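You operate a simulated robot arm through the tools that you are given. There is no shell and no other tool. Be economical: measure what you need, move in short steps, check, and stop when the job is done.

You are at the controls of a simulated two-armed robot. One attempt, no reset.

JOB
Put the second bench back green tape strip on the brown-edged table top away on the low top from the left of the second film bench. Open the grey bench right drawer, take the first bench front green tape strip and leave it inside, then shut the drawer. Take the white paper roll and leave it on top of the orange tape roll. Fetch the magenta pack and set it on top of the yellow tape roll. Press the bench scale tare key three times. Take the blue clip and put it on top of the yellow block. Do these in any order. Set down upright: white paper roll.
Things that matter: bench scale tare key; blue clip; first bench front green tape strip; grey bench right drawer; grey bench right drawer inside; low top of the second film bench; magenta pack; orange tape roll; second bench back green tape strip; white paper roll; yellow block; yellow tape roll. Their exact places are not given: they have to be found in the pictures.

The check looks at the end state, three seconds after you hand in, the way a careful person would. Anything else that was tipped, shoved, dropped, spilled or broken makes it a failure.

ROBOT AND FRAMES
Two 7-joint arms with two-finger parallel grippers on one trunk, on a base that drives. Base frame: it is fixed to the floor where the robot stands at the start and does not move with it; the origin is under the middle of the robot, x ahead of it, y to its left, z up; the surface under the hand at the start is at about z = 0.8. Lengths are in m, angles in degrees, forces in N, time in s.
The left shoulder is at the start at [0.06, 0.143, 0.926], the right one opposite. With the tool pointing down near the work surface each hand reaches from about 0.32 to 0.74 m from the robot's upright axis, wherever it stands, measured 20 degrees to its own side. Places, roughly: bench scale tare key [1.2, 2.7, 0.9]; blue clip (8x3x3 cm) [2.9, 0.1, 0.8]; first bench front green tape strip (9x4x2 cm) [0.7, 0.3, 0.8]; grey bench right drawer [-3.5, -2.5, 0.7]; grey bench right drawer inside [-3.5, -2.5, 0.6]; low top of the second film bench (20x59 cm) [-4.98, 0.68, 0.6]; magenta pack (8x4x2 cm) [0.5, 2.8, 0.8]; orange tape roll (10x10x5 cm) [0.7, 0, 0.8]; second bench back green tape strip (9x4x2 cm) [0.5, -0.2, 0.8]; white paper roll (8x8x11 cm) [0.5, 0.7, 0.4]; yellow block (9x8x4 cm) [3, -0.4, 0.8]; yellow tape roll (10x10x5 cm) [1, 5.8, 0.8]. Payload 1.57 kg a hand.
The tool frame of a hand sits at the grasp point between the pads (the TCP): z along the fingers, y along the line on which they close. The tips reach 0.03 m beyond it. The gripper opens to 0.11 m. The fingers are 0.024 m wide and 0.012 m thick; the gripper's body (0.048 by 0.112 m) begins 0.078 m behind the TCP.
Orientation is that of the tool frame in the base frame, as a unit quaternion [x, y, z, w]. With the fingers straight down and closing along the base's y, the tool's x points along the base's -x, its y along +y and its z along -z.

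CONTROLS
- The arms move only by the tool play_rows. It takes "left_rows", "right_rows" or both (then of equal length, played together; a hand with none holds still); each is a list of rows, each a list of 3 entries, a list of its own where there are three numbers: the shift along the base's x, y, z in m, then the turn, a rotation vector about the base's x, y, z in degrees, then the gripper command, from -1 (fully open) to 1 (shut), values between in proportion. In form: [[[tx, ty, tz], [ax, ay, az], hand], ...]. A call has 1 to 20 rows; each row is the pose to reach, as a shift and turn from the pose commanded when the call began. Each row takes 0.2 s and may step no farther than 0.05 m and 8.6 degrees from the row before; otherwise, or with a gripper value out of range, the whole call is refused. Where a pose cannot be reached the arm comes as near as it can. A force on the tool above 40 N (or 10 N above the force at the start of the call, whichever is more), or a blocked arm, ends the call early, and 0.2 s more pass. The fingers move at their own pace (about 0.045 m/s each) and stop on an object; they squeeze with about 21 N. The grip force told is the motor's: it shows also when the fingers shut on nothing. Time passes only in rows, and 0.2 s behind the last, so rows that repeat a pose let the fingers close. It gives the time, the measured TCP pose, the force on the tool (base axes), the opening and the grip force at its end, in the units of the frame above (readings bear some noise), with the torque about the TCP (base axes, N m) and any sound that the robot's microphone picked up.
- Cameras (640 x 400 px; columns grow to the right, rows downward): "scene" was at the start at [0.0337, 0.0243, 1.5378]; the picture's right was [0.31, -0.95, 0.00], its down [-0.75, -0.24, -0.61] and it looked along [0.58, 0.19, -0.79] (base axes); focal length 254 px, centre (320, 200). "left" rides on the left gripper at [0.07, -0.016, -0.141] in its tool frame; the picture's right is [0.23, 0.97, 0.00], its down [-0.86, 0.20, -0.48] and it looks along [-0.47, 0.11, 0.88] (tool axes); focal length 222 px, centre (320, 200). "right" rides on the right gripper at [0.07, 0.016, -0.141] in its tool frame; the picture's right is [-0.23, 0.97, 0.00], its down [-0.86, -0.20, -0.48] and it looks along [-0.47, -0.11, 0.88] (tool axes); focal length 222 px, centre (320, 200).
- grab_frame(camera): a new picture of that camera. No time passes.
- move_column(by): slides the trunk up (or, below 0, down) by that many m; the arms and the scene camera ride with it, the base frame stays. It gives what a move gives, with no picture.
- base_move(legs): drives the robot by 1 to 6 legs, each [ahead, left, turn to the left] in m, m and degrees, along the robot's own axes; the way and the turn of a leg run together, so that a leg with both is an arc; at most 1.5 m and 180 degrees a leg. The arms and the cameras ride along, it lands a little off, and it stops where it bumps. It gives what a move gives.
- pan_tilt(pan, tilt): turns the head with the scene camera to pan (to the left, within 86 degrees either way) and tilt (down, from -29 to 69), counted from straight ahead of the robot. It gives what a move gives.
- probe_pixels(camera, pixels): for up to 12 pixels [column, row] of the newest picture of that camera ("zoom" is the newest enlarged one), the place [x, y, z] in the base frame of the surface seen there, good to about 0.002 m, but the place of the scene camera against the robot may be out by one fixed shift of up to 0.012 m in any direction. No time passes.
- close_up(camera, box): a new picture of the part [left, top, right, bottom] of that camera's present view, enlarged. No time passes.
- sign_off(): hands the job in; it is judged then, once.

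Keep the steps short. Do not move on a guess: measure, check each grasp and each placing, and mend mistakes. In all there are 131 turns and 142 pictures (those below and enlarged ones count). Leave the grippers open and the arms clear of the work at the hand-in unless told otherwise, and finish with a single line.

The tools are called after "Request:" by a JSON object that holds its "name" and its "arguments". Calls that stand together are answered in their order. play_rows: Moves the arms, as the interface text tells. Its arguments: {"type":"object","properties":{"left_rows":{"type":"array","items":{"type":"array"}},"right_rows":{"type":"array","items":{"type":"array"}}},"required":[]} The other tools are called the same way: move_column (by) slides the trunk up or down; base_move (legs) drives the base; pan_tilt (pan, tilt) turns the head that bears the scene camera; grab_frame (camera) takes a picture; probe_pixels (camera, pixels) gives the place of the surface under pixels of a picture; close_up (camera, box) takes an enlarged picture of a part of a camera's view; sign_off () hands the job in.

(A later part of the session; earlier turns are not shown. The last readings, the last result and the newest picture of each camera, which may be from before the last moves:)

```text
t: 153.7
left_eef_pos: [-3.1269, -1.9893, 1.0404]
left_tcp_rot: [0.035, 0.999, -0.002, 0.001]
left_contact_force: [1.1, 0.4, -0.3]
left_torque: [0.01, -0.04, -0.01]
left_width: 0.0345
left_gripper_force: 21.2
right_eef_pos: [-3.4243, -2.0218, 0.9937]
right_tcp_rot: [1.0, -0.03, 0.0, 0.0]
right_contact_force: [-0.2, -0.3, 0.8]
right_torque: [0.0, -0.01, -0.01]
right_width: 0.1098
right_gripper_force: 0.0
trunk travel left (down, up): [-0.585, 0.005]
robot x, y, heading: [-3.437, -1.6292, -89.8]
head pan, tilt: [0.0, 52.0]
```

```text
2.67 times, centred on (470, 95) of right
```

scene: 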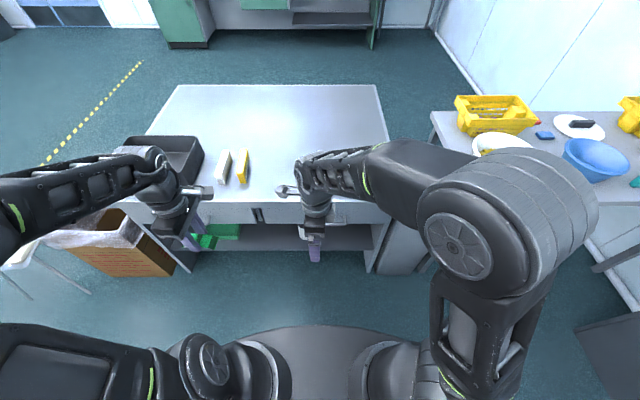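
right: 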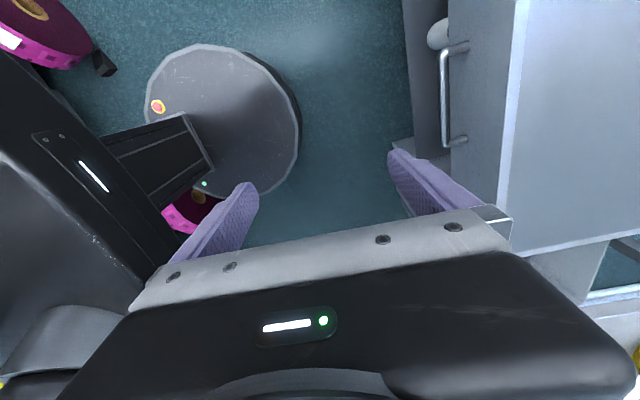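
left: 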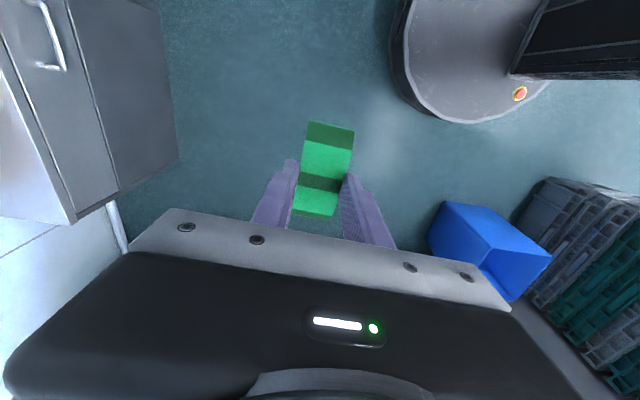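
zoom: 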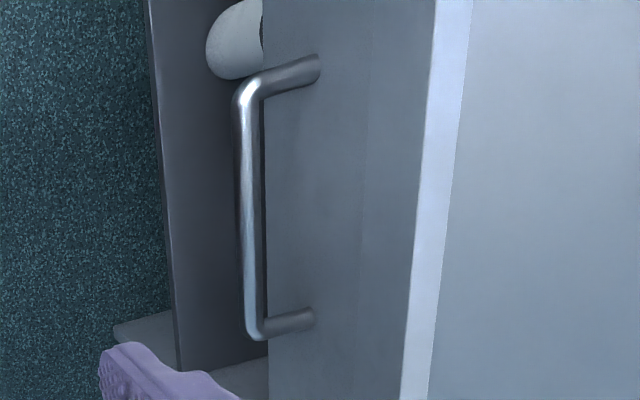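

Handle bar centre ≈(−3.46, −2.25, 0.692). Lower the trunk and pitch the right hand to point at it, fingers closing vertically.

Request:
{"name": "move_column", "arguments": {"by": -0.25}}

Request:
{"name": "play_rows", "arguments": {"right_rows": [[[0, -0.02, 0], [-8, 0, 0], -0.5], [[0, -0.04, 0], [-16, 0, 0], -0.5], [[0, -0.06, 0], [-24, 0, 0], -0.5], [[0, -0.08, 0], [-32, 0, 0], -0.5], [[0, -0.1, 0], [-40, 0, 0], -0.3], [[-0.01, -0.12, -0.01], [-48, 0, 0], -0.3], [[-0.02, -0.13, -0.02], [-56, 0, 0], -0.3], [[-0.03, -0.13, -0.03], [-64, 0, 0], -0.3], [[-0.036, -0.13, -0.04], [-72, 0, 0], -0.3], [[-0.036, -0.13, -0.051], [-80, 0, 0], -0.3]], "left_rows": [[[0, 0, 0.02], [0, 0, 0], 1], [[0, 0, 0.04], [0, 0, 0], 1], [[0, 0, 0.06], [0, 0, 0], 1], [[0, 0, 0.08], [0, 0, 0], 1], [[0, 0, 0.1], [0, 0, 0], 1], [[0, 0, 0.12], [0, 0, 0], 1], [[0, 0, 0.12], [0, 0, 0], 1], [[0, 0, 0.12], [0, 0, 0], 1], [[0, 0, 0.12], [0, 0, 0], 1], [[0, 0, 0.12], [0, 0, 0], 1]]}}

Request:
{"name": "grab_frame", "arguments": {"camera": "right"}}

Request:
{"name": "grab_frame", "arguments": {"camera": "scene"}}

```text
t: 156.3
left_eef_pos: [-3.1251, -1.9891, 0.7902]
left_tcp_rot: [0.034, 0.999, -0.003, 0.002]
left_contact_force: [-0.2, 0.2, -0.7]
left_torque: [0.01, -0.01, -0.01]
left_width: 0.0344
left_gripper_force: 20.8
right_eef_pos: [-3.4239, -2.0219, 0.7436]
right_tcp_rot: [1.0, -0.03, 0.0, 0.0]
right_contact_force: [0.2, 0.0, 0.5]
right_torque: [0.0, 0.0, 0.01]
right_width: 0.1099
right_gripper_force: 0.0
trunk travel left (down, up): [-0.335, 0.255]
robot x, y, heading: [-3.4356, -1.6293, -89.8]
head pan, tilt: [0.0, 52.0]
```

```text
t: 158.5
left_eef_pos: [-3.1278, -1.9874, 0.9116]
left_tcp_rot: [0.034, 0.999, -0.003, 0.0]
left_contact_force: [-0.2, -0.1, 0.2]
left_torque: [-0.02, -0.02, 0.01]
left_width: 0.0346
left_gripper_force: 21.3
right_eef_pos: [-3.461, -2.1509, 0.6923]
right_tcp_rot: [0.765, -0.024, 0.02, 0.643]
right_contact_force: [0.2, -0.5, -0.8]
right_torque: [0.03, 0.02, -0.02]
right_width: 0.0713
right_gripper_force: 0.0
trunk travel left (down, up): [-0.335, 0.255]
robot x, y, heading: [-3.4323, -1.6257, -90.3]
head pan, tilt: [0.0, 52.0]
```

```text
87 pictures are left
```

right: 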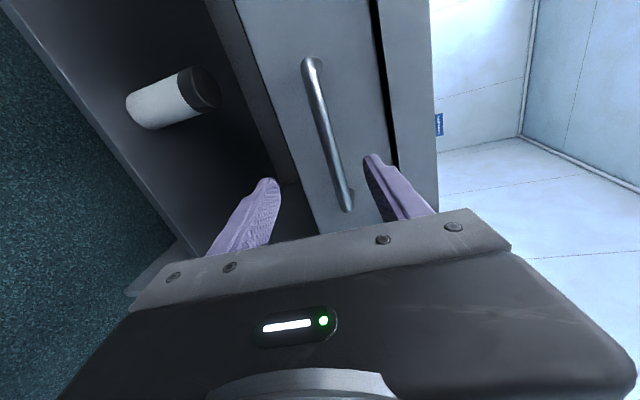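

```text
86 pictures are left
```

scene: 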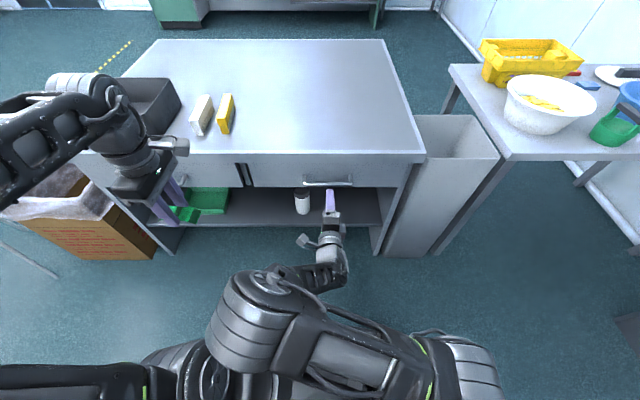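

Request:
{"name": "probe_pixels", "arguments": {"camera": "right", "pixels": [[324, 120], [332, 150], [340, 180], [300, 130], [355, 130], [378, 60]]}}

```text
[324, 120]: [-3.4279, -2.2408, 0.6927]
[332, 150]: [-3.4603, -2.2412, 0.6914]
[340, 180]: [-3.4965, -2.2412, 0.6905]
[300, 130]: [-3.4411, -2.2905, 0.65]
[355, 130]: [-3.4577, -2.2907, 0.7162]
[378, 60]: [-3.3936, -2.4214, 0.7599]
```

Request:
{"name": "play_rows", "arguments": {"right_rows": [[[0, -0.04, 0], [0, 0, 0], -0.3], [[0, -0.075, 0], [0, 0, 0], -0.3], [[0, -0.09, 0], [0, 0, 0], -0.3], [[0, -0.09, 0], [0, 0, 0], 0.5], [[0, -0.09, 0], [0, 0, 0], 1], [[0, -0.09, 0], [0, 0, 0], 1], [[0, -0.09, 0], [0, 0, 0], 1], [[0, -0.09, 0], [0, 0, 0], 1]]}}

Request:
{"name": "grab_frame", "arguments": {"camera": "right"}}

```text
t: 160.3
left_eef_pos: [-3.1261, -1.9879, 0.9102]
left_tcp_rot: [0.034, 0.999, -0.001, 0.0]
left_contact_force: [0.5, 0.5, -0.4]
left_torque: [-0.02, 0.0, -0.04]
left_width: 0.0343
left_gripper_force: 21.0
right_eef_pos: [-3.4623, -2.2421, 0.6895]
right_tcp_rot: [0.768, -0.022, 0.019, 0.64]
right_contact_force: [2.4, 3.0, -15.3]
right_torque: [0.11, 0.57, 0.16]
right_width: 0.0168
right_gripper_force: 29.8
trunk travel left (down, up): [-0.335, 0.255]
robot x, y, heading: [-3.4326, -1.6278, -90.1]
head pan, tilt: [0.0, 52.0]
```

```text
85 pictures are left
```

right: 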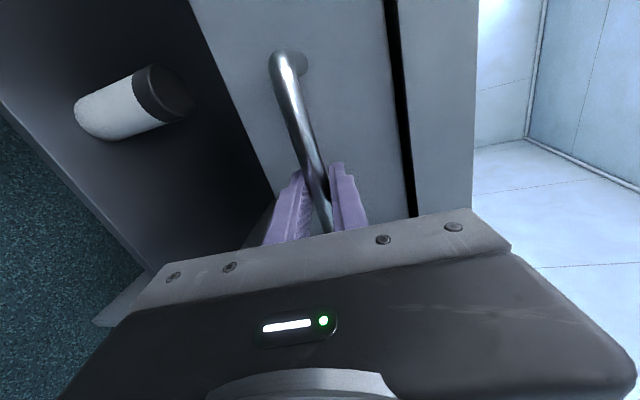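

Bar gripped (width 0.017). Pulling the drawer straight out toward +y.

Request:
{"name": "play_rows", "arguments": {"right_rows": [[[0, 0.01, -0.002], [0, 0, 0], 1], [[0, 0.03, -0.003], [0, 0, 0], 1], [[0, 0.05, -0.003], [0, 0, 0], 1], [[0, 0.075, -0.003], [0, 0, 0], 1], [[0, 0.1, -0.003], [0, 0, 0], 1], [[0, 0.125, -0.003], [0, 0, 0], 1], [[0, 0.15, -0.003], [0, 0, 0], 1], [[0, 0.175, -0.003], [0, 0, 0], 1], [[0, 0.2, -0.003], [0, 0, 0], 1]]}}

Request:
{"name": "grab_frame", "arguments": {"camera": "scene"}}

```text
t: 162.1
left_eef_pos: [-3.1266, -1.9876, 0.9109]
left_tcp_rot: [0.035, 0.999, -0.003, 0.001]
left_contact_force: [-0.2, -0.5, 0.1]
left_torque: [-0.02, 0.0, -0.05]
left_width: 0.0346
left_gripper_force: 21.0
right_eef_pos: [-3.4633, -2.0783, 0.6899]
right_tcp_rot: [0.768, -0.025, 0.02, 0.64]
right_contact_force: [3.0, 0.8, -13.2]
right_torque: [0.0, 1.0, -0.64]
right_width: 0.0173
right_gripper_force: 32.6
trunk travel left (down, up): [-0.335, 0.255]
robot x, y, heading: [-3.429, -1.6279, -90.0]
head pan, tilt: [0.0, 52.0]
stopped in row 8 (right hand): the force on the tool passed its limit at 63 N (the readings are from after the stop); the commanded pose is now the measured one
```

```text
84 pictures are left
```

scene: 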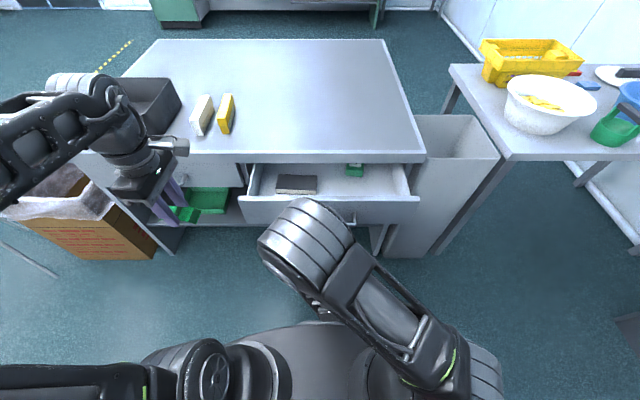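

Drawer open 0.165 m (its stop). Probe inside, then release the handle and withdraw.

Request:
{"name": "play_rows", "arguments": {"right_rows": [[[0, 0, 0], [0, 0, 0], 0], [[0, 0, 0], [0, 0, 0], -0.4], [[0, 0, 0], [0, 0, 0], -0.4], [[0, 0.03, 0], [0, 0, 0], -0.4], [[0, 0.06, 0], [0, 0, 0], -0.4], [[-0.02, 0.08, 0.02], [8, 0, 0], -0.4], [[-0.05, 0.08, 0.06], [16, 0, 0], -0.4], [[-0.08, 0.08, 0.1], [24, 0, 0], -0.4], [[-0.11, 0.08, 0.14], [32, 0, 0], -0.4], [[-0.14, 0.08, 0.17], [40, 0, 0], -0.4], [[-0.16, 0.08, 0.2], [48, 0, 0], -0.4], [[-0.18, 0.08, 0.22], [56, 0, 0], -0.4], [[-0.18, 0.08, 0.22], [64, 0, 0], -0.4], [[-0.18, 0.08, 0.22], [72, 0, 0], -0.4], [[-0.18, 0.08, 0.22], [80, 0, 0], -0.4]]}}

Request:
{"name": "grab_frame", "arguments": {"camera": "scene"}}

Request:
{"name": "close_up", "arguments": {"camera": "scene", "box": [220, 140, 430, 271]}}

```text
t: 163.3
left_eef_pos: [-3.1259, -1.987, 0.9101]
left_tcp_rot: [0.033, 0.999, -0.002, 0.001]
left_contact_force: [0.0, 0.2, 0.1]
left_torque: [0.04, -0.01, 0.04]
left_width: 0.0345
left_gripper_force: 21.6
right_eef_pos: [-3.4909, -2.0803, 0.7296]
right_tcp_rot: [0.717, -0.069, -0.013, 0.694]
right_contact_force: [7.5, 0.4, -23.6]
right_torque: [0.26, 0.01, 0.32]
right_width: 0.0986
right_gripper_force: 12.3
right hand out of reach, approached as far as the arm can: row 5, 6
trunk travel left (down, up): [-0.335, 0.255]
robot x, y, heading: [-3.4338, -1.6275, -89.7]
head pan, tilt: [0.0, 52.0]
stopped in row 6 (right hand): the arm was blocked; the commanded pose is now the measured one
```

```text
83 pictures are left
```

scene: 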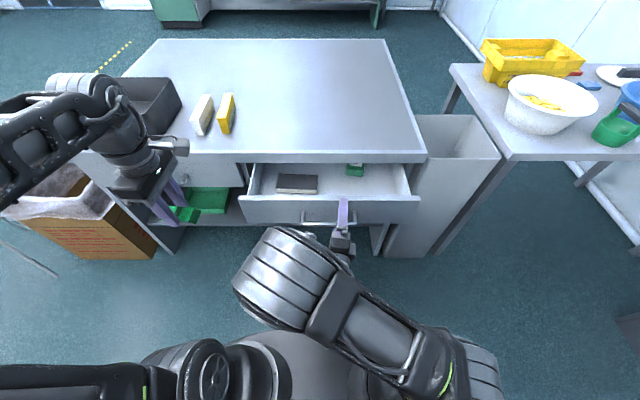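

```text
3.05 times, centred on (325, 206) of scene
```

zoom: 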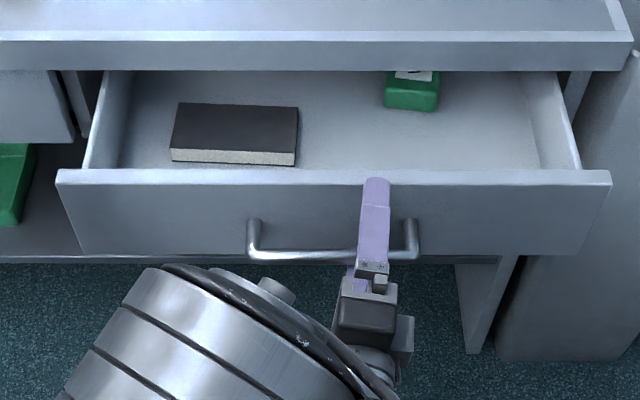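

The arm can't fold back further; lower finger is now under the bar. Return to bar height, then withdraw by driving the base back.

Request:
{"name": "play_rows", "arguments": {"right_rows": [[[0.01, 0, -0.015], [2, 0, 0], -0.4], [[0.02, 0, -0.03], [4, 0, 0], -0.4], [[0.026, 0, -0.038], [5, 0, 0], -0.4], [[0.026, 0, -0.038], [5, 0, 0], -0.4]]}}

Request:
{"name": "grab_frame", "arguments": {"camera": "right"}}

```text
t: 164.3
left_eef_pos: [-3.1251, -1.987, 0.9116]
left_tcp_rot: [0.033, 0.999, -0.002, 0.001]
left_contact_force: [-0.8, -0.5, 0.4]
left_torque: [-0.01, 0.01, 0.02]
left_width: 0.0341
left_gripper_force: 20.4
right_eef_pos: [-3.4704, -2.0814, 0.6967]
right_tcp_rot: [0.739, -0.072, -0.023, 0.67]
right_contact_force: [-0.2, -0.3, 0.0]
right_torque: [-0.01, 0.02, 0.01]
right_width: 0.077
right_gripper_force: 0.0
trunk travel left (down, up): [-0.335, 0.255]
robot x, y, heading: [-3.4343, -1.6286, -89.8]
head pan, tilt: [0.0, 52.0]
```

```text
81 pictures are left
```

right: 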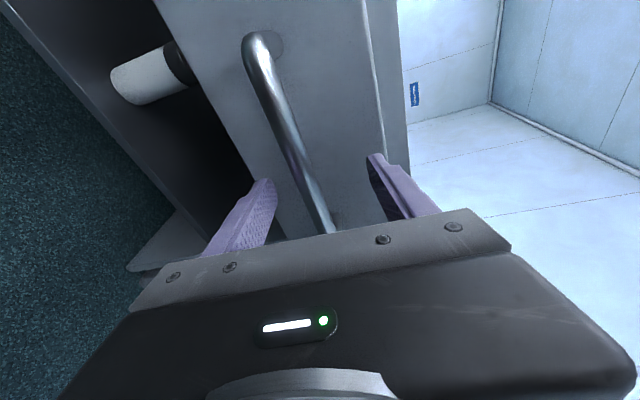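

Request:
{"name": "base_move", "arguments": {"legs": [[-0.08, 0, 0]]}}

Request:
{"name": "play_rows", "arguments": {"right_rows": [[[0, 0, 0.03], [5, 0, 0], -0.4], [[0, 0.0, 0.06], [10, 0, 0], -0.4], [[-0.02, 0.0, 0.09], [16, 0, 0], -0.4], [[-0.04, 0.0, 0.12], [24, 0, 0], -0.4], [[-0.06, 0.0, 0.15], [32, 0, 0], -0.4], [[-0.08, 0.0, 0.18], [40, 0, 0], -0.4], [[-0.1, 0.0, 0.2], [48, 0, 0], -0.4], [[-0.12, 0, 0.22], [56, 0, 0], -0.4], [[-0.14, 0, 0.22], [64, 0, 0], -0.4], [[-0.16, 0, 0.22], [70, 0, 0], -0.4]]}}

Request:
{"name": "grab_frame", "arguments": {"camera": "scene"}}

```text
t: 165.4
left_eef_pos: [-3.1199, -1.9324, 0.9119]
left_tcp_rot: [0.029, 1.0, -0.003, 0.0]
left_contact_force: [0.0, -0.2, -0.3]
left_torque: [-0.01, -0.01, -0.02]
left_width: 0.0346
left_gripper_force: 21.0
right_eef_pos: [-3.4639, -2.0311, 0.696]
right_tcp_rot: [0.739, -0.069, -0.019, 0.67]
right_contact_force: [-0.5, 0.2, -0.4]
right_torque: [0.03, 0.02, 0.0]
right_width: 0.077
right_gripper_force: 0.1
trunk travel left (down, up): [-0.335, 0.255]
robot x, y, heading: [-3.4297, -1.5727, -89.3]
head pan, tilt: [0.0, 52.0]
stopped in leg 1: the robot was blocked; the commanded pose is now the measured one
```

```text
t: 167.6
left_eef_pos: [-3.1204, -1.9318, 0.9122]
left_tcp_rot: [0.028, 1.0, -0.004, 0.0]
left_contact_force: [0.2, -0.9, -0.6]
left_torque: [0.01, 0.02, -0.03]
left_width: 0.0345
left_gripper_force: 21.2
right_eef_pos: [-3.624, -2.0318, 0.9165]
right_tcp_rot: [0.99, -0.045, -0.056, 0.125]
right_contact_force: [0.7, 0.1, -0.6]
right_torque: [-0.03, -0.01, -0.02]
right_width: 0.0769
right_gripper_force: 0.0
right hand out of reach, approached as far as the arm can: row 3, 4
trunk travel left (down, up): [-0.335, 0.255]
robot x, y, heading: [-3.4332, -1.5772, -89.3]
head pan, tilt: [0.0, 52.0]
```

```text
80 pictures are left
```

scene: 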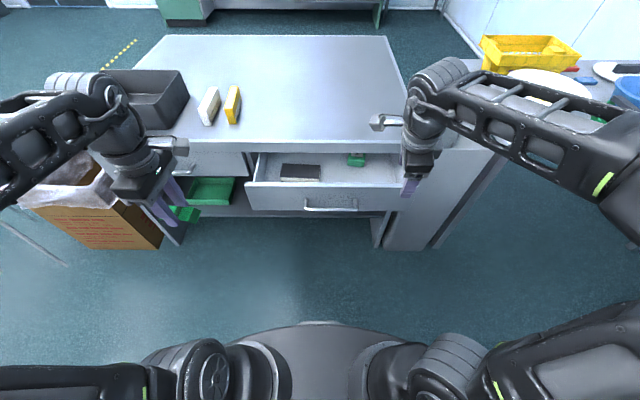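

Request:
{"name": "close_up", "arguments": {"camera": "scene", "box": [230, 130, 422, 250]}}

Request:
{"name": "probe_pixels", "arguments": {"camera": "scene", "pixels": [[250, 186], [262, 165], [282, 178], [320, 180], [335, 175], [348, 164], [364, 163], [380, 172], [397, 180], [330, 187], [375, 186], [340, 158]]}}

Request:
{"name": "grab_frame", "arguments": {"camera": "right"}}

```text
3.33 times, centred on (326, 190) of scene
```

zoom: 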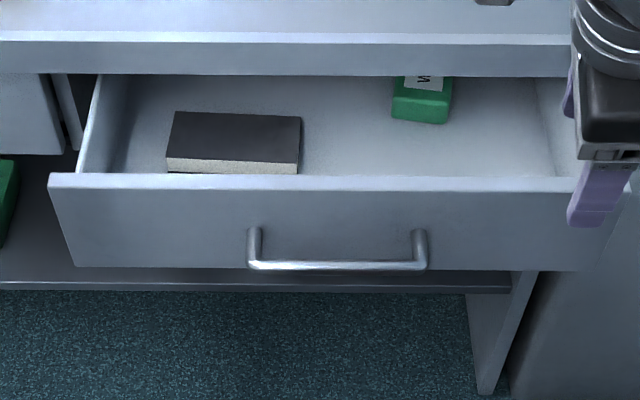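

```text
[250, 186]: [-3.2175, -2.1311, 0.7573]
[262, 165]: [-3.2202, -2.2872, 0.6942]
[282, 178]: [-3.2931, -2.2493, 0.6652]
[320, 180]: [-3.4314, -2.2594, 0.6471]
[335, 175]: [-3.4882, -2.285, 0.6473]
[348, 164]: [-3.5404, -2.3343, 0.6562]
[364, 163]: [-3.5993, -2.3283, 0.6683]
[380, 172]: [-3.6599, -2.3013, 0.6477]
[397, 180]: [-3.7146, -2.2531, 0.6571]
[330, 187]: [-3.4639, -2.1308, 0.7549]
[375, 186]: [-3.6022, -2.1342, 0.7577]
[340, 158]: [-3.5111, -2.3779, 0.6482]
```

```text
78 pictures are left
```

right: 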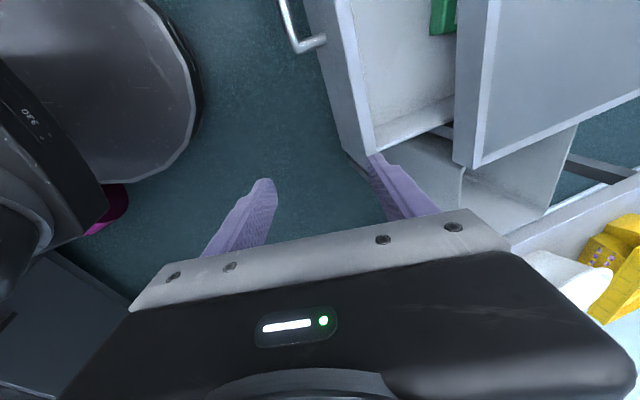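

Interior floor z≈0.643, free spot at (−3.50, −2.212) between notebook and green box. Nudge forward, then move the left hand over it.

Request:
{"name": "base_move", "arguments": {"legs": [[0.04, 0, 0]]}}

Request:
{"name": "play_rows", "arguments": {"left_rows": [[[-0.03, 0, 0], [0, 0, 0], 1], [[-0.07, -0.02, 0], [0, 0, 0], 1], [[-0.11, -0.04, 0], [0, 0, 0], 1], [[-0.15, -0.06, 0], [0, 0, 0], 1], [[-0.19, -0.08, 0], [0, 0, 0], 1], [[-0.23, -0.11, 0], [0, 0, 0], 1], [[-0.27, -0.14, 0], [0, 0, 0], 1], [[-0.31, -0.17, 0], [0, 0, 0], 1], [[-0.345, -0.2, 0], [0, 0, 0], 1], [[-0.38, -0.22, 0], [0, 0, 0], 1], [[-0.38, -0.24, -0.02], [0, 0, 0], 1]], "right_rows": [[[-0.02, 0, 0], [0, 0, 0], -0.4], [[-0.04, 0, 0], [0, 0, 0], -0.4], [[-0.06, 0.02, 0], [0, 0, 0], -0.4], [[-0.07, 0.04, 0], [0, 0, 0], -0.4], [[-0.07, 0.04, 0], [0, 0, 0], -0.4], [[-0.07, 0.04, 0], [0, 0, 0], -0.4], [[-0.07, 0.04, 0], [0, 0, 0], -0.4], [[-0.07, 0.04, 0], [0, 0, 0], -0.4], [[-0.07, 0.04, 0], [0, 0, 0], -0.4], [[-0.07, 0.04, 0], [0, 0, 0], -0.4], [[-0.07, 0.04, 0], [0, 0, 0], -0.4]]}}

Request:
{"name": "grab_frame", "arguments": {"camera": "left"}}

Request:
{"name": "grab_frame", "arguments": {"camera": "scene"}}

```text
t: 168.4
left_eef_pos: [-3.1198, -1.9738, 0.912]
left_tcp_rot: [0.029, 1.0, -0.003, 0.001]
left_contact_force: [-0.2, 0.7, -0.4]
left_torque: [0.02, -0.01, -0.01]
left_width: 0.0345
left_gripper_force: 20.9
right_eef_pos: [-3.6242, -2.0722, 0.9164]
right_tcp_rot: [0.99, -0.046, -0.055, 0.125]
right_contact_force: [0.9, -0.6, -0.2]
right_torque: [-0.02, 0.01, 0.02]
right_width: 0.0769
right_gripper_force: 0.1
trunk travel left (down, up): [-0.335, 0.255]
robot x, y, heading: [-3.4282, -1.6126, -89.4]
head pan, tilt: [0.0, 52.0]
```

```text
t: 170.8
left_eef_pos: [-3.4856, -2.1732, 0.8475]
left_tcp_rot: [0.029, 0.999, -0.013, -0.004]
left_contact_force: [0.0, -0.1, 0.1]
left_torque: [0.0, 0.01, 0.02]
left_width: 0.0344
left_gripper_force: 21.3
left hand out of reach, approached as far as the arm can: row 7, 8, 9, 10, 11
right_eef_pos: [-3.6936, -2.0324, 0.9186]
right_tcp_rot: [0.989, -0.046, -0.055, 0.126]
right_contact_force: [-0.2, -0.1, -0.3]
right_torque: [0.02, -0.03, 0.0]
right_width: 0.0769
right_gripper_force: 0.0
trunk travel left (down, up): [-0.335, 0.255]
robot x, y, heading: [-3.4267, -1.6174, -89.0]
head pan, tilt: [0.0, 52.0]
```

```text
77 pictures are left
```

left: 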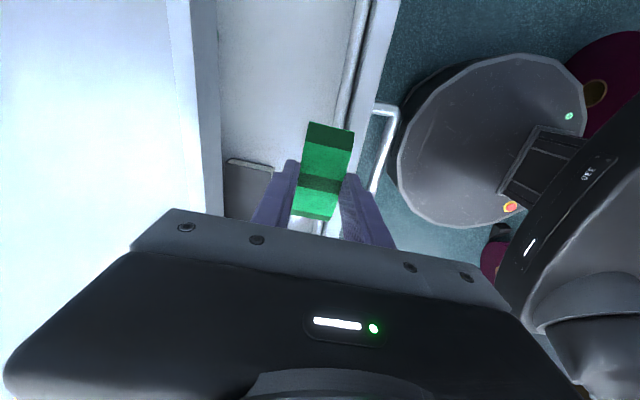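

```text
76 pictures are left
```

scene: 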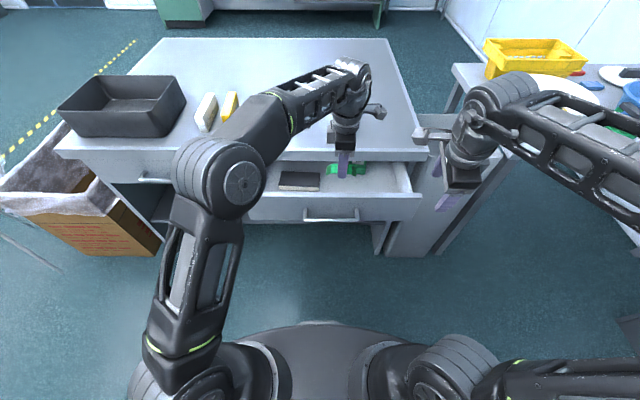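

Request:
{"name": "base_move", "arguments": {"legs": [[0.05, -0.03, -0.5]]}}

Request:
{"name": "grab_frame", "arguments": {"camera": "left"}}

Request:
{"name": "probe_pixels", "arguments": {"camera": "left", "pixels": [[215, 90], [190, 60], [340, 60], [365, 60], [385, 60], [250, 100], [250, 165], [235, 190], [270, 50], [228, 60], [352, 100]]}}

```text
t: 171.8
left_eef_pos: [-3.5219, -2.2256, 0.8487]
left_tcp_rot: [0.034, 0.999, -0.013, -0.004]
left_contact_force: [0.5, 0.4, -0.2]
left_torque: [0.01, -0.04, 0.0]
left_width: 0.0345
left_gripper_force: 20.8
right_eef_pos: [-3.7271, -2.0796, 0.9186]
right_tcp_rot: [0.989, -0.051, -0.056, 0.125]
right_contact_force: [-1.4, -0.2, -0.2]
right_torque: [0.01, 0.0, -0.01]
right_width: 0.0769
right_gripper_force: 0.1
trunk travel left (down, up): [-0.335, 0.255]
robot x, y, heading: [-3.4605, -1.6658, -90.0]
head pan, tilt: [0.0, 52.0]
```

```text
75 pictures are left
```

left: 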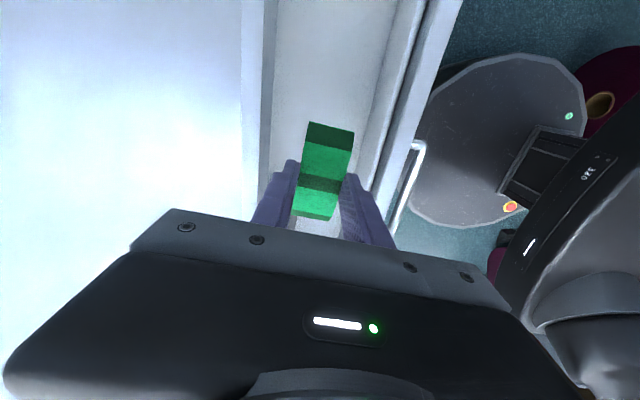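

```text
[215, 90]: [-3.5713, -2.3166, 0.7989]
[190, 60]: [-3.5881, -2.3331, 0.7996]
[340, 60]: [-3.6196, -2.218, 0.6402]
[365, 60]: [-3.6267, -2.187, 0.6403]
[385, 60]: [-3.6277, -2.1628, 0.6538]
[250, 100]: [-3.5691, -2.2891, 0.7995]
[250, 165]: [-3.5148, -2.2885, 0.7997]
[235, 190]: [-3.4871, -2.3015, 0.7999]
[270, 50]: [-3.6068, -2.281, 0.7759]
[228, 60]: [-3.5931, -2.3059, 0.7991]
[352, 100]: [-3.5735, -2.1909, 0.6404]
```

Request:
{"name": "probe_pixels", "arguments": {"camera": "left", "pixels": [[400, 60], [412, 60], [425, 60], [435, 60], [395, 100], [408, 100], [440, 30]]}}

Request:
{"name": "play_rows", "arguments": {"left_rows": [[[0.005, 0.007, -0.02], [0, 0, 0], 1], [[0.01, 0.014, -0.05], [0, 0, 0], 1], [[0.01, 0.014, -0.09], [0, 0, 0], 1]]}}

Request:
{"name": "grab_frame", "arguments": {"camera": "left"}}

```text
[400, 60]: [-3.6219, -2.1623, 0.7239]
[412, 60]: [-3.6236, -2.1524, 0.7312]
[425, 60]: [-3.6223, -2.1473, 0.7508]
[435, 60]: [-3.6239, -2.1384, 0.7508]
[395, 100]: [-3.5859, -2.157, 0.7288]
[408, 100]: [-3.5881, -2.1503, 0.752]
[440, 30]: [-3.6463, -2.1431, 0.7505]
```

```text
t: 172.6
left_eef_pos: [-3.5107, -2.2101, 0.7574]
left_tcp_rot: [0.034, 0.999, -0.013, -0.004]
left_contact_force: [0.2, 0.3, -0.5]
left_torque: [0.01, -0.01, -0.02]
left_width: 0.0345
left_gripper_force: 21.6
right_eef_pos: [-3.7273, -2.0795, 0.9177]
right_tcp_rot: [0.989, -0.051, -0.056, 0.125]
right_contact_force: [0.0, -0.4, -1.5]
right_torque: [0.01, -0.01, 0.0]
right_width: 0.0771
right_gripper_force: 0.0
trunk travel left (down, up): [-0.335, 0.255]
robot x, y, heading: [-3.4611, -1.6637, -89.8]
head pan, tilt: [0.0, 52.0]
```

```text
74 pictures are left
```

left: 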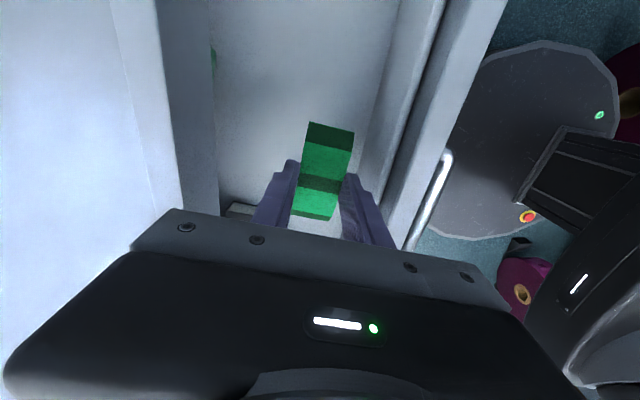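

Request:
{"name": "play_rows", "arguments": {"left_rows": [[[0, 0, -0.03], [0, 0, 0], 1], [[0, 0, -0.06], [0, 0, 0], 1], [[0, -0.001, -0.076], [0, 0, 0], 1], [[0, -0.001, -0.079], [0, 0, 0], 1], [[0, -0.001, -0.079], [0, 0, 0], 0.15], [[0, -0.001, -0.079], [0, 0, 0], 0.05], [[0, -0.001, -0.079], [0, 0, 0], 0.05], [[0, 0, -0.05], [0, 0, 0], 0.05], [[0, 0, -0.01], [0, 0, 0], 0.05], [[0, 0, 0.03], [0, 0, 0], 0.05], [[0, 0, 0.06], [0, 0, 0], 0.05]]}}

Request:
{"name": "grab_frame", "arguments": {"camera": "left"}}

```text
t: 175.0
left_eef_pos: [-3.5131, -2.2108, 0.8202]
left_tcp_rot: [0.034, 0.999, -0.014, -0.004]
left_contact_force: [0.6, -0.4, 0.5]
left_torque: [0.0, 0.03, 0.03]
left_width: 0.0524
left_gripper_force: 0.0
right_eef_pos: [-3.7273, -2.08, 0.9185]
right_tcp_rot: [0.989, -0.051, -0.057, 0.125]
right_contact_force: [0.0, 0.0, 0.6]
right_torque: [0.01, -0.01, 0.05]
right_width: 0.0771
right_gripper_force: 0.0
trunk travel left (down, up): [-0.335, 0.255]
robot x, y, heading: [-3.462, -1.6638, -89.8]
head pan, tilt: [0.0, 52.0]
```

```text
73 pictures are left
```

left: 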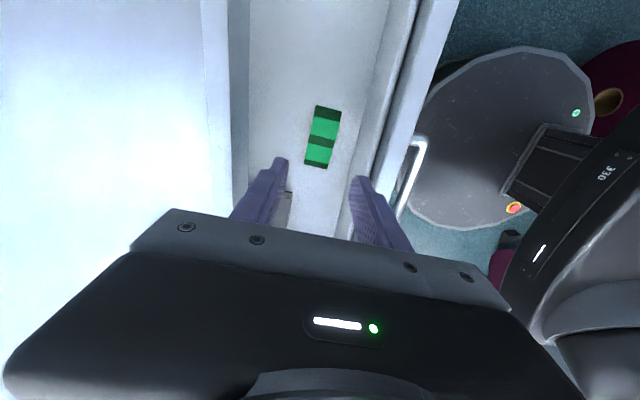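

Strip A is in the drawer. Moving the left hand out in front of the drawer with yaw turned back, fingers closing.

Request:
{"name": "play_rows", "arguments": {"left_rows": [[[0, 0.03, 0.01], [0, 0, -8], 0.5], [[0.01, 0.07, 0.01], [0, 0, -16], 1], [[0.02, 0.11, 0.01], [0, 0, -24], 1], [[0.03, 0.15, 0.01], [0, 0, -32], 1], [[0.04, 0.18, 0.01], [0, 0, -40], 1], [[0.05, 0.19, 0.01], [0, 0, -48], 1], [[0.05, 0.19, 0.01], [0, 0, -56], 1], [[0.05, 0.19, 0.01], [0, 0, -64], 1], [[0.05, 0.19, 0.01], [0, 0, -72], 1], [[0.05, 0.19, 0.01], [0, 0, -80], 1], [[0.05, 0.19, 0.01], [0, 0, -88], 1], [[0.05, 0.19, 0.01], [0, 0, -93], 1]]}}

Request:
{"name": "grab_frame", "arguments": {"camera": "left"}}

```text
t: 177.6
left_eef_pos: [-3.4636, -2.0205, 0.8274]
left_tcp_rot: [0.748, 0.664, -0.006, -0.012]
left_contact_force: [-0.8, -0.5, 0.5]
left_torque: [0.03, -0.01, 0.02]
left_width: 0.0
left_gripper_force: 20.6
right_eef_pos: [-3.727, -2.0797, 0.9186]
right_tcp_rot: [0.989, -0.051, -0.055, 0.125]
right_contact_force: [-0.9, 0.2, 0.2]
right_torque: [-0.01, 0.0, -0.01]
right_width: 0.0771
right_gripper_force: 0.1
trunk travel left (down, up): [-0.335, 0.255]
robot x, y, heading: [-3.4644, -1.6662, -90.0]
head pan, tilt: [0.0, 52.0]
```

```text
72 pictures are left
```

left: 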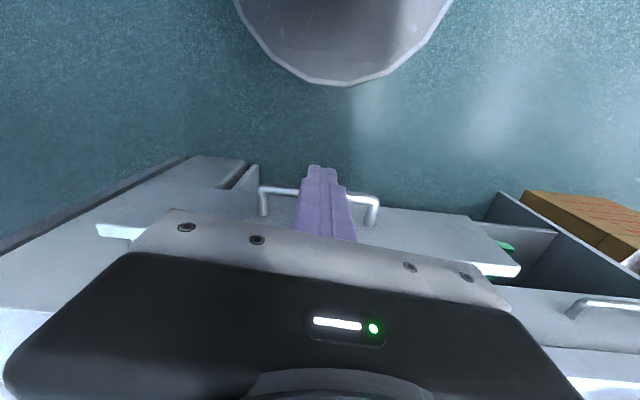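

Request:
{"name": "play_rows", "arguments": {"left_rows": [[[0, 0.01, -0.04], [0, 0, 0], 1], [[0, 0.01, -0.08], [0, 0, 0], 1], [[0, 0.01, -0.12], [0, 0, 0], 1], [[0, 0.01, -0.13], [0, 0, 0], 1], [[0, -0.02, -0.13], [0, 0, 0], 1], [[0, -0.04, -0.13], [0, 0, 0], 1], [[0, -0.06, -0.13], [0, 0, 0], 1], [[0, -0.08, -0.13], [0, 0, 0], 1], [[0, -0.1, -0.13], [0, 0, 0], 1], [[0, -0.12, -0.13], [0, 0, 0], 1], [[0, -0.14, -0.13], [0, 0, 0], 1], [[0, -0.16, -0.13], [0, 0, 0], 1], [[0, -0.175, -0.13], [0, 0, 0], 1], [[0, -0.19, -0.13], [0, 0, 0], 1], [[0, -0.2, -0.13], [0, 0, 0], 1], [[0, -0.205, -0.13], [0, 0, 0], 1], [[0, -0.21, -0.13], [0, 0, 0], 1], [[0, -0.215, -0.13], [0, 0, 0], 1]]}}

Request:
{"name": "grab_frame", "arguments": {"camera": "scene"}}

```text
t: 181.4
left_eef_pos: [-3.4619, -2.2289, 0.6982]
left_tcp_rot: [0.749, 0.662, -0.003, -0.015]
left_contact_force: [5.6, 38.1, 0.4]
left_torque: [0.35, 0.09, 0.15]
left_width: 0.0
left_gripper_force: 21.2
right_eef_pos: [-3.7262, -2.0777, 0.9193]
right_tcp_rot: [0.989, -0.05, -0.056, 0.127]
right_contact_force: [0.0, 0.4, 0.5]
right_torque: [-0.01, 0.01, -0.01]
right_width: 0.0772
right_gripper_force: 0.0
trunk travel left (down, up): [-0.335, 0.255]
robot x, y, heading: [-3.4591, -1.6639, -90.0]
head pan, tilt: [0.0, 52.0]
```

```text
71 pictures are left
```

scene: 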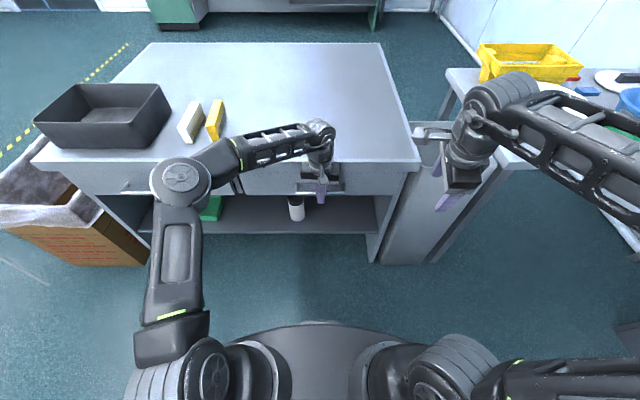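

Drawer shut against its stop (38 N at the closed bar position). Retract and check.

Request:
{"name": "play_rows", "arguments": {"left_rows": [[[0, 0.03, 0], [0, 0, 0], 1], [[0, 0.08, 0], [0, 0, 0], 1], [[0.03, 0.12, 0.03], [0, 0, 0], 0], [[0.07, 0.14, 0.07], [0, 0, 0], -1], [[0.11, 0.14, 0.11], [0, 0, 0], -1], [[0.15, 0.14, 0.15], [0, 0, 0], -1], [[0.18, 0.14, 0.18], [0, 0, 0], -1]], "right_rows": [[[0, 0.0, 0], [2.5, 0, 0], -1], [[0, 0.0, 0], [5, 0, 0], -1], [[0, 0, 0], [7.5, 0, 0], -1], [[0, 0, 0], [10, 0, 0], -1], [[0.03, 0, 0], [12.5, 0, 0], -1], [[0.06, 0, 0], [14.5, 0, 0], -1], [[0.1, 0, 0], [14.5, 0, 0], -1]]}}

Request:
{"name": "move_column", "arguments": {"by": 0.23}}

Request:
{"name": "close_up", "arguments": {"camera": "scene", "box": [160, 120, 480, 320]}}

Request:
{"name": "pan_tilt", "arguments": {"pan": 86, "tilt": 50}}

Request:
{"name": "grab_frame", "arguments": {"camera": "scene"}}

```text
refused: row 3 steps farther than a row can; nothing moved
```

```text
t: 181.9
left_eef_pos: [-3.4626, -2.2297, 0.7007]
left_tcp_rot: [0.75, 0.661, 0.001, -0.018]
left_contact_force: [0.0, 2.2, 1.0]
left_torque: [0.01, -0.01, 0.01]
left_width: 0.0001
left_gripper_force: 20.6
right_eef_pos: [-3.7263, -2.0793, 0.9271]
right_tcp_rot: [0.989, -0.05, -0.057, 0.125]
right_contact_force: [0.2, -0.2, 0.0]
right_torque: [-0.06, 0.0, 0.01]
right_width: 0.0772
right_gripper_force: 0.0
trunk travel left (down, up): [-0.343, 0.247]
robot x, y, heading: [-3.4581, -1.6659, -90.0]
head pan, tilt: [0.0, 52.0]
stopped: the force on the tool passed its limit at 74 N (the readings are from after the stop); the commanded pose is now the measured one
```

```text
2.00 times, centred on (320, 220) of scene
```

zoom: 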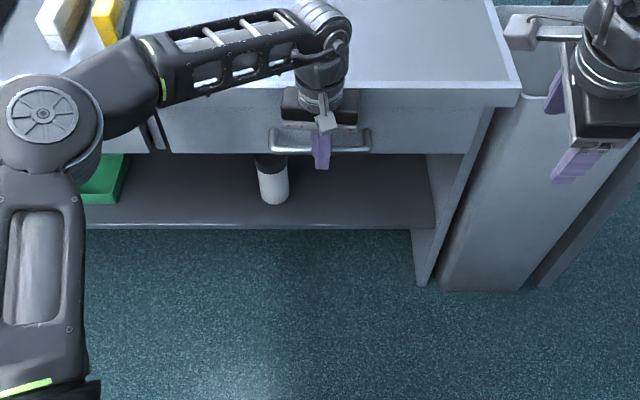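

```text
t: 183.5
left_eef_pos: [-3.4625, -2.2282, 0.7011]
left_tcp_rot: [0.749, 0.663, 0.002, -0.017]
left_contact_force: [-1.0, 3.2, 1.0]
left_torque: [0.0, 0.05, 0.0]
left_width: 0.0
left_gripper_force: 20.9
right_eef_pos: [-3.727, -2.0787, 0.9266]
right_tcp_rot: [0.989, -0.051, -0.056, 0.125]
right_contact_force: [0.4, -0.4, -0.9]
right_torque: [0.01, -0.01, 0.01]
right_width: 0.0769
right_gripper_force: 0.1
trunk travel left (down, up): [-0.343, 0.247]
robot x, y, heading: [-3.4584, -1.6666, -89.7]
head pan, tilt: [85.9, 50.0]
```

```text
69 pictures are left
```

scene: 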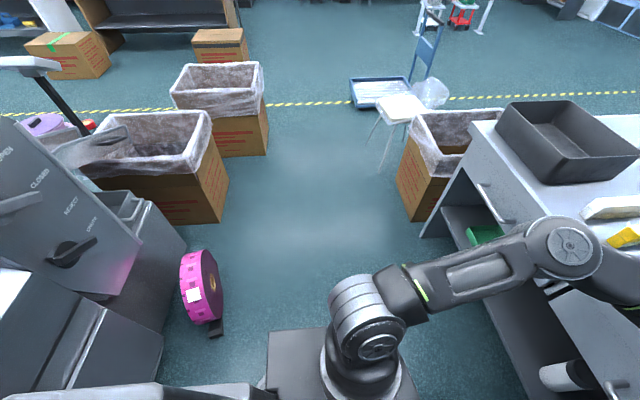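

Request:
{"name": "play_rows", "arguments": {"left_rows": [[[0, 0.03, 0], [0, 0, 0], 1], [[0, 0.07, 0], [0, 0, 0], 1], [[0, 0.11, 0], [0, 0, 0], 1], [[0.02, 0.14, 0.03], [0, 0, 0], 0], [[0.05, 0.14, 0.06], [0, 0, 0], -1], [[0.08, 0.14, 0.09], [0, 0, 0], -1], [[0.11, 0.14, 0.12], [0, 0, 0], -1]], "right_rows": [[[0, 0.0, 0], [2.5, 0, 0], -1], [[0, 0.0, 0], [5, 0, 0], -1], [[0, 0, 0], [7.5, 0, 0], -1], [[0, 0, 0], [10, 0, 0], -1], [[0.02, 0, 0], [12.5, 0, 0], -1], [[0.04, 0, 0], [14.5, 0, 0], -1], [[0.06, 0, 0], [14.5, 0, 0], -1]]}}

Request:
{"name": "pan_tilt", "arguments": {"pan": -10, "tilt": 55}}

Request:
{"name": "grab_frame", "arguments": {"camera": "scene"}}

```text
t: 185.1
left_eef_pos: [-3.3505, -2.0874, 0.8202]
left_tcp_rot: [0.75, 0.661, -0.001, -0.019]
left_contact_force: [1.0, 0.0, 0.8]
left_torque: [-0.05, 0.09, 0.0]
left_width: 0.0843
left_gripper_force: 0.0
right_eef_pos: [-3.6665, -2.076, 0.9445]
right_tcp_rot: [0.997, -0.025, -0.061, 0.029]
right_contact_force: [-5.7, -2.6, -2.8]
right_torque: [0.24, -0.46, -0.08]
right_width: 0.1099
right_gripper_force: 0.1
right hand out of reach, approached as far as the arm can: row 5, 6, 7
trunk travel left (down, up): [-0.343, 0.247]
robot x, y, heading: [-3.4603, -1.6649, -90.0]
head pan, tilt: [85.9, 50.0]
```

```text
t: 186.8
left_eef_pos: [-3.3521, -2.0873, 0.8192]
left_tcp_rot: [0.749, 0.662, 0.001, -0.018]
left_contact_force: [0.8, 0.1, -0.8]
left_torque: [-0.01, 0.0, 0.01]
left_width: 0.1101
left_gripper_force: 0.1
right_eef_pos: [-3.669, -2.0781, 0.9442]
right_tcp_rot: [0.998, -0.024, -0.058, 0.03]
right_contact_force: [0.0, -0.3, 0.6]
right_torque: [0.04, -0.02, 0.0]
right_width: 0.1099
right_gripper_force: 0.1
trunk travel left (down, up): [-0.343, 0.247]
robot x, y, heading: [-3.4608, -1.6689, -89.9]
head pan, tilt: [-10.0, 55.0]
```

```text
68 pictures are left
```

scene: 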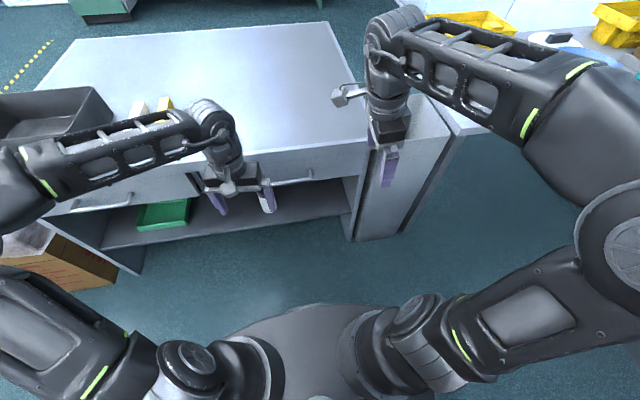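

Request:
{"name": "probe_pixels", "arguments": {"camera": "scene", "pixels": [[320, 165], [340, 165], [130, 190], [295, 182]]}}

Request:
{"name": "move_column", "arguments": {"by": 0.24}}

Request:
{"name": "base_move", "arguments": {"legs": [[0.0, 1.0, 0], [-0.08, 0.7, 0], [0, 0.95, 0]]}}

```text
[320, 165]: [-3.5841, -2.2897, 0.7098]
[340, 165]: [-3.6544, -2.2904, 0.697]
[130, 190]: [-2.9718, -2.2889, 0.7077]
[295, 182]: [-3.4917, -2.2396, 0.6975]
```

```text
t: 189.3
left_eef_pos: [-3.3527, -2.0876, 1.06]
left_tcp_rot: [0.749, 0.662, 0.001, -0.017]
left_contact_force: [0.6, 0.0, -0.5]
left_torque: [0.0, 0.0, 0.0]
left_width: 0.1099
left_gripper_force: 0.0
right_eef_pos: [-3.6845, -2.0778, 1.1764]
right_tcp_rot: [0.997, -0.048, -0.061, 0.018]
right_contact_force: [-0.5, 0.0, -0.1]
right_torque: [0.01, 0.02, 0.01]
right_width: 0.1099
right_gripper_force: 0.0
trunk travel left (down, up): [-0.583, 0.007]
robot x, y, heading: [-3.4592, -1.6698, -89.9]
head pan, tilt: [-10.0, 55.0]
```

```text
t: 197.4
left_eef_pos: [-1.7364, -2.0221, 1.0614]
left_tcp_rot: [0.752, 0.658, -0.001, -0.018]
left_contact_force: [0.6, -0.2, -0.1]
left_torque: [0.0, 0.06, -0.03]
left_width: 0.1101
left_gripper_force: 0.1
right_eef_pos: [-2.0696, -2.0109, 1.1774]
right_tcp_rot: [0.997, -0.052, -0.063, 0.017]
right_contact_force: [0.7, -0.2, 0.2]
right_torque: [-0.02, 0.08, 0.01]
right_width: 0.1099
right_gripper_force: 0.1
trunk travel left (down, up): [-0.583, 0.007]
robot x, y, heading: [-1.8479, -1.6005, -90.1]
head pan, tilt: [-10.0, 55.0]
stopped in leg 2: the robot was blocked; the commanded pose is now the measured one
```

Drawer is flush (y −2.29). I drifted too far north and touched a bin; moving away and checking it.

Request:
{"name": "base_move", "arguments": {"legs": [[0.15, 0, 0], [0, 0.55, 0], [0, 0.55, 0]]}}

Request:
{"name": "pan_tilt", "arguments": {"pan": -86, "tilt": 45}}

Request:
{"name": "grab_frame", "arguments": {"camera": "scene"}}

```text
t: 204.3
left_eef_pos: [-0.6305, -2.1754, 1.0611]
left_tcp_rot: [0.746, 0.665, 0.0, -0.017]
left_contact_force: [0.4, 0.4, 0.5]
left_torque: [-0.01, 0.0, 0.02]
left_width: 0.1102
left_gripper_force: 0.1
right_eef_pos: [-0.9643, -2.1692, 1.1773]
right_tcp_rot: [0.997, -0.043, -0.061, 0.017]
right_contact_force: [0.2, 0.5, 0.6]
right_torque: [0.01, 0.02, -0.02]
right_width: 0.1101
right_gripper_force: 0.0
trunk travel left (down, up): [-0.583, 0.007]
robot x, y, heading: [-0.746, -1.755, -89.2]
head pan, tilt: [-10.0, 55.0]
```

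```text
t: 205.8
left_eef_pos: [-0.6327, -2.1755, 1.06]
left_tcp_rot: [0.746, 0.666, 0.0, -0.017]
left_contact_force: [-0.7, -0.3, 0.2]
left_torque: [0.03, 0.0, -0.02]
left_width: 0.1099
left_gripper_force: 0.2
right_eef_pos: [-0.9648, -2.1696, 1.1774]
right_tcp_rot: [0.997, -0.044, -0.061, 0.018]
right_contact_force: [1.3, -0.7, -0.5]
right_torque: [0.02, -0.01, -0.01]
right_width: 0.1102
right_gripper_force: 0.1
trunk travel left (down, up): [-0.583, 0.007]
robot x, y, heading: [-0.7421, -1.7552, -89.2]
head pan, tilt: [-85.9, 45.0]
```

```text
67 pictures are left
```

scene: 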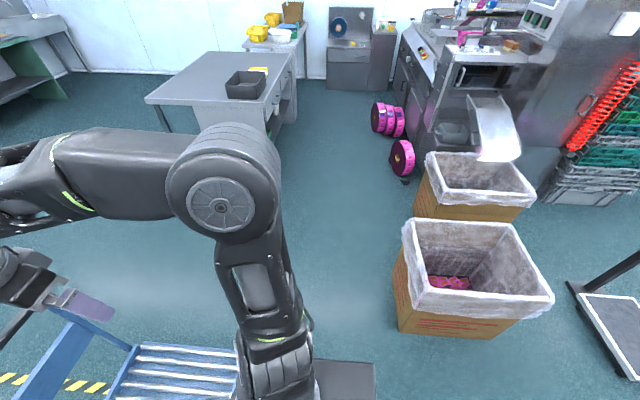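

Request:
{"name": "probe_pixels", "arguments": {"camera": "scene", "pixels": [[406, 222], [399, 326], [512, 228], [398, 266], [427, 312], [552, 298]]}}

Request:
{"name": "base_move", "arguments": {"legs": [[-0.9, 0.0, 0], [-0.85, 0, 0], [0, 0, 90]]}}

```text
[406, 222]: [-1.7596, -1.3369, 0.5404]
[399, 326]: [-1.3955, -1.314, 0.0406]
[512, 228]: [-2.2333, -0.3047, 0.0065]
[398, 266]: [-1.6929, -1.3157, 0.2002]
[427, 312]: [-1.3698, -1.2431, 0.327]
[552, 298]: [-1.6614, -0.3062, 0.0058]
```

```text
t: 218.4
left_eef_pos: [-0.3424, 0.1106, 1.0602]
left_tcp_rot: [0.052, 0.999, -0.013, -0.012]
left_contact_force: [0.6, -0.2, -0.5]
left_torque: [0.03, 0.03, -0.01]
left_width: 0.1098
left_gripper_force: 0.0
right_eef_pos: [-0.344, -0.2224, 1.1772]
right_tcp_rot: [0.732, 0.678, -0.031, 0.056]
right_contact_force: [0.6, 0.5, -0.6]
right_torque: [0.0, 0.0, 0.0]
right_width: 0.1102
right_gripper_force: 0.1
trunk travel left (down, up): [-0.583, 0.007]
robot x, y, heading: [-0.7659, -0.0062, 1.1]
head pan, tilt: [-85.9, 45.0]
```

Bin unmoved. Next: blue clip & yellow block on the bench behind the table, around the right side. Sidestep right and look ahead.

Request:
{"name": "base_move", "arguments": {"legs": [[0, -0.75, -1.1], [0, -0.75, 0]]}}

Request:
{"name": "pan_tilt", "arguments": {"pan": 8, "tilt": 25}}

Request:
{"name": "grab_frame", "arguments": {"camera": "scene"}}

```text
t: 226.2
left_eef_pos: [-0.3461, -1.4159, 1.061]
left_tcp_rot: [0.074, 0.997, -0.012, -0.012]
left_contact_force: [0.2, -0.4, 0.0]
left_torque: [0.03, 0.0, 0.03]
left_width: 0.1101
left_gripper_force: 0.1
right_eef_pos: [-0.3636, -1.7475, 1.1757]
right_tcp_rot: [0.746, 0.662, -0.031, 0.055]
right_contact_force: [0.9, 0.1, -0.3]
right_torque: [0.05, -0.02, 0.08]
right_width: 0.1096
right_gripper_force: 0.1
trunk travel left (down, up): [-0.583, 0.007]
robot x, y, heading: [-0.7718, -1.5111, -1.3]
head pan, tilt: [-85.9, 45.0]
```

```text
t: 227.9
left_eef_pos: [-0.3457, -1.4152, 1.0592]
left_tcp_rot: [0.075, 0.997, -0.013, -0.012]
left_contact_force: [0.0, 0.5, 0.7]
left_torque: [0.03, 0.01, -0.02]
left_width: 0.1099
left_gripper_force: 0.0
right_eef_pos: [-0.3631, -1.7479, 1.1774]
right_tcp_rot: [0.747, 0.662, -0.032, 0.055]
right_contact_force: [0.5, 0.5, 0.4]
right_torque: [0.01, -0.01, 0.04]
right_width: 0.1099
right_gripper_force: 0.1
trunk travel left (down, up): [-0.583, 0.007]
robot x, y, heading: [-0.7656, -1.5099, -1.4]
head pan, tilt: [8.0, 25.0]
```

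```text
66 pictures are left
```

scene: 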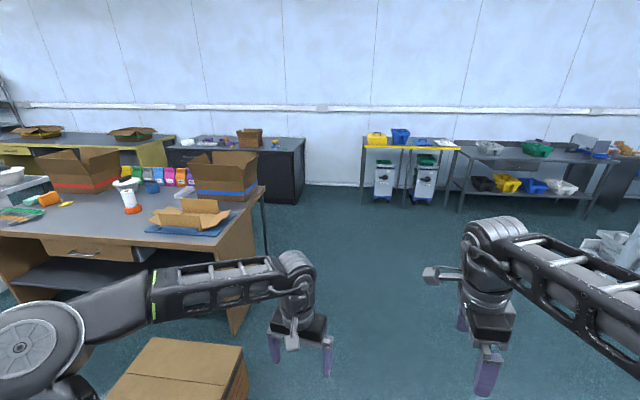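

Request:
{"name": "probe_pixels", "arguments": {"camera": "scene", "pixels": [[264, 188], [228, 232], [303, 142], [300, 175], [243, 370], [362, 200], [275, 138], [195, 148], [270, 145], [215, 140]]}}

Request:
{"name": "base_move", "arguments": {"legs": [[1.4, 0.0, 1.4], [1.2, 0, 0]]}}

Request:
{"name": "pan_tilt", "arguments": {"pan": 45, "tilt": 30}}

Request:
{"name": "grab_frame", "arguments": {"camera": "scene"}}

```text
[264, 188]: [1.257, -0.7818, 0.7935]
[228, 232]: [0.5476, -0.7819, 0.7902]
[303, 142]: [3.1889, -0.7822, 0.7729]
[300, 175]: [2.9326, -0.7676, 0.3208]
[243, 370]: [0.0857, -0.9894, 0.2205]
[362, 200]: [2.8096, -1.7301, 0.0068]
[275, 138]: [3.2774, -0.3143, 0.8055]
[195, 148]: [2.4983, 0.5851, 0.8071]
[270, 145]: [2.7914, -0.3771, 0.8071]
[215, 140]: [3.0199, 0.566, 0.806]
```

```text
t: 240.5
left_eef_pos: [2.2303, -1.4974, 1.0586]
left_tcp_rot: [0.078, 0.997, -0.012, -0.013]
left_contact_force: [1.1, -0.1, 0.4]
left_torque: [0.01, 0.03, 0.01]
left_width: 0.1101
left_gripper_force: 0.0
right_eef_pos: [2.2122, -1.83, 1.1766]
right_tcp_rot: [0.749, 0.659, -0.033, 0.055]
right_contact_force: [0.4, -0.7, 0.9]
right_torque: [0.02, 0.01, -0.04]
right_width: 0.1099
right_gripper_force: 0.0
trunk travel left (down, up): [-0.583, 0.007]
robot x, y, heading: [1.8077, -1.5947, -1.7]
head pan, tilt: [8.0, 25.0]
```

```text
t: 241.5
left_eef_pos: [2.2304, -1.4979, 1.0597]
left_tcp_rot: [0.078, 0.997, -0.011, -0.012]
left_contact_force: [0.3, -0.8, 0.4]
left_torque: [-0.02, 0.0, 0.05]
left_width: 0.1103
left_gripper_force: 0.1
right_eef_pos: [2.2119, -1.829, 1.1772]
right_tcp_rot: [0.749, 0.66, -0.032, 0.055]
right_contact_force: [0.2, 0.0, 0.4]
right_torque: [0.01, -0.01, -0.01]
right_width: 0.1099
right_gripper_force: 0.1
trunk travel left (down, up): [-0.583, 0.007]
robot x, y, heading: [1.8068, -1.5912, -1.6]
head pan, tilt: [45.0, 30.0]
```

```text
65 pictures are left
```

scene: 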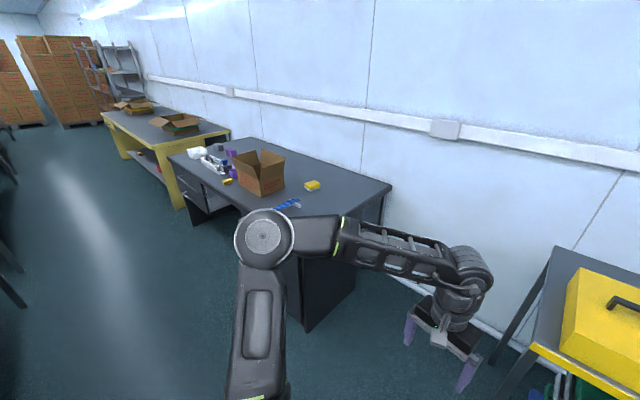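

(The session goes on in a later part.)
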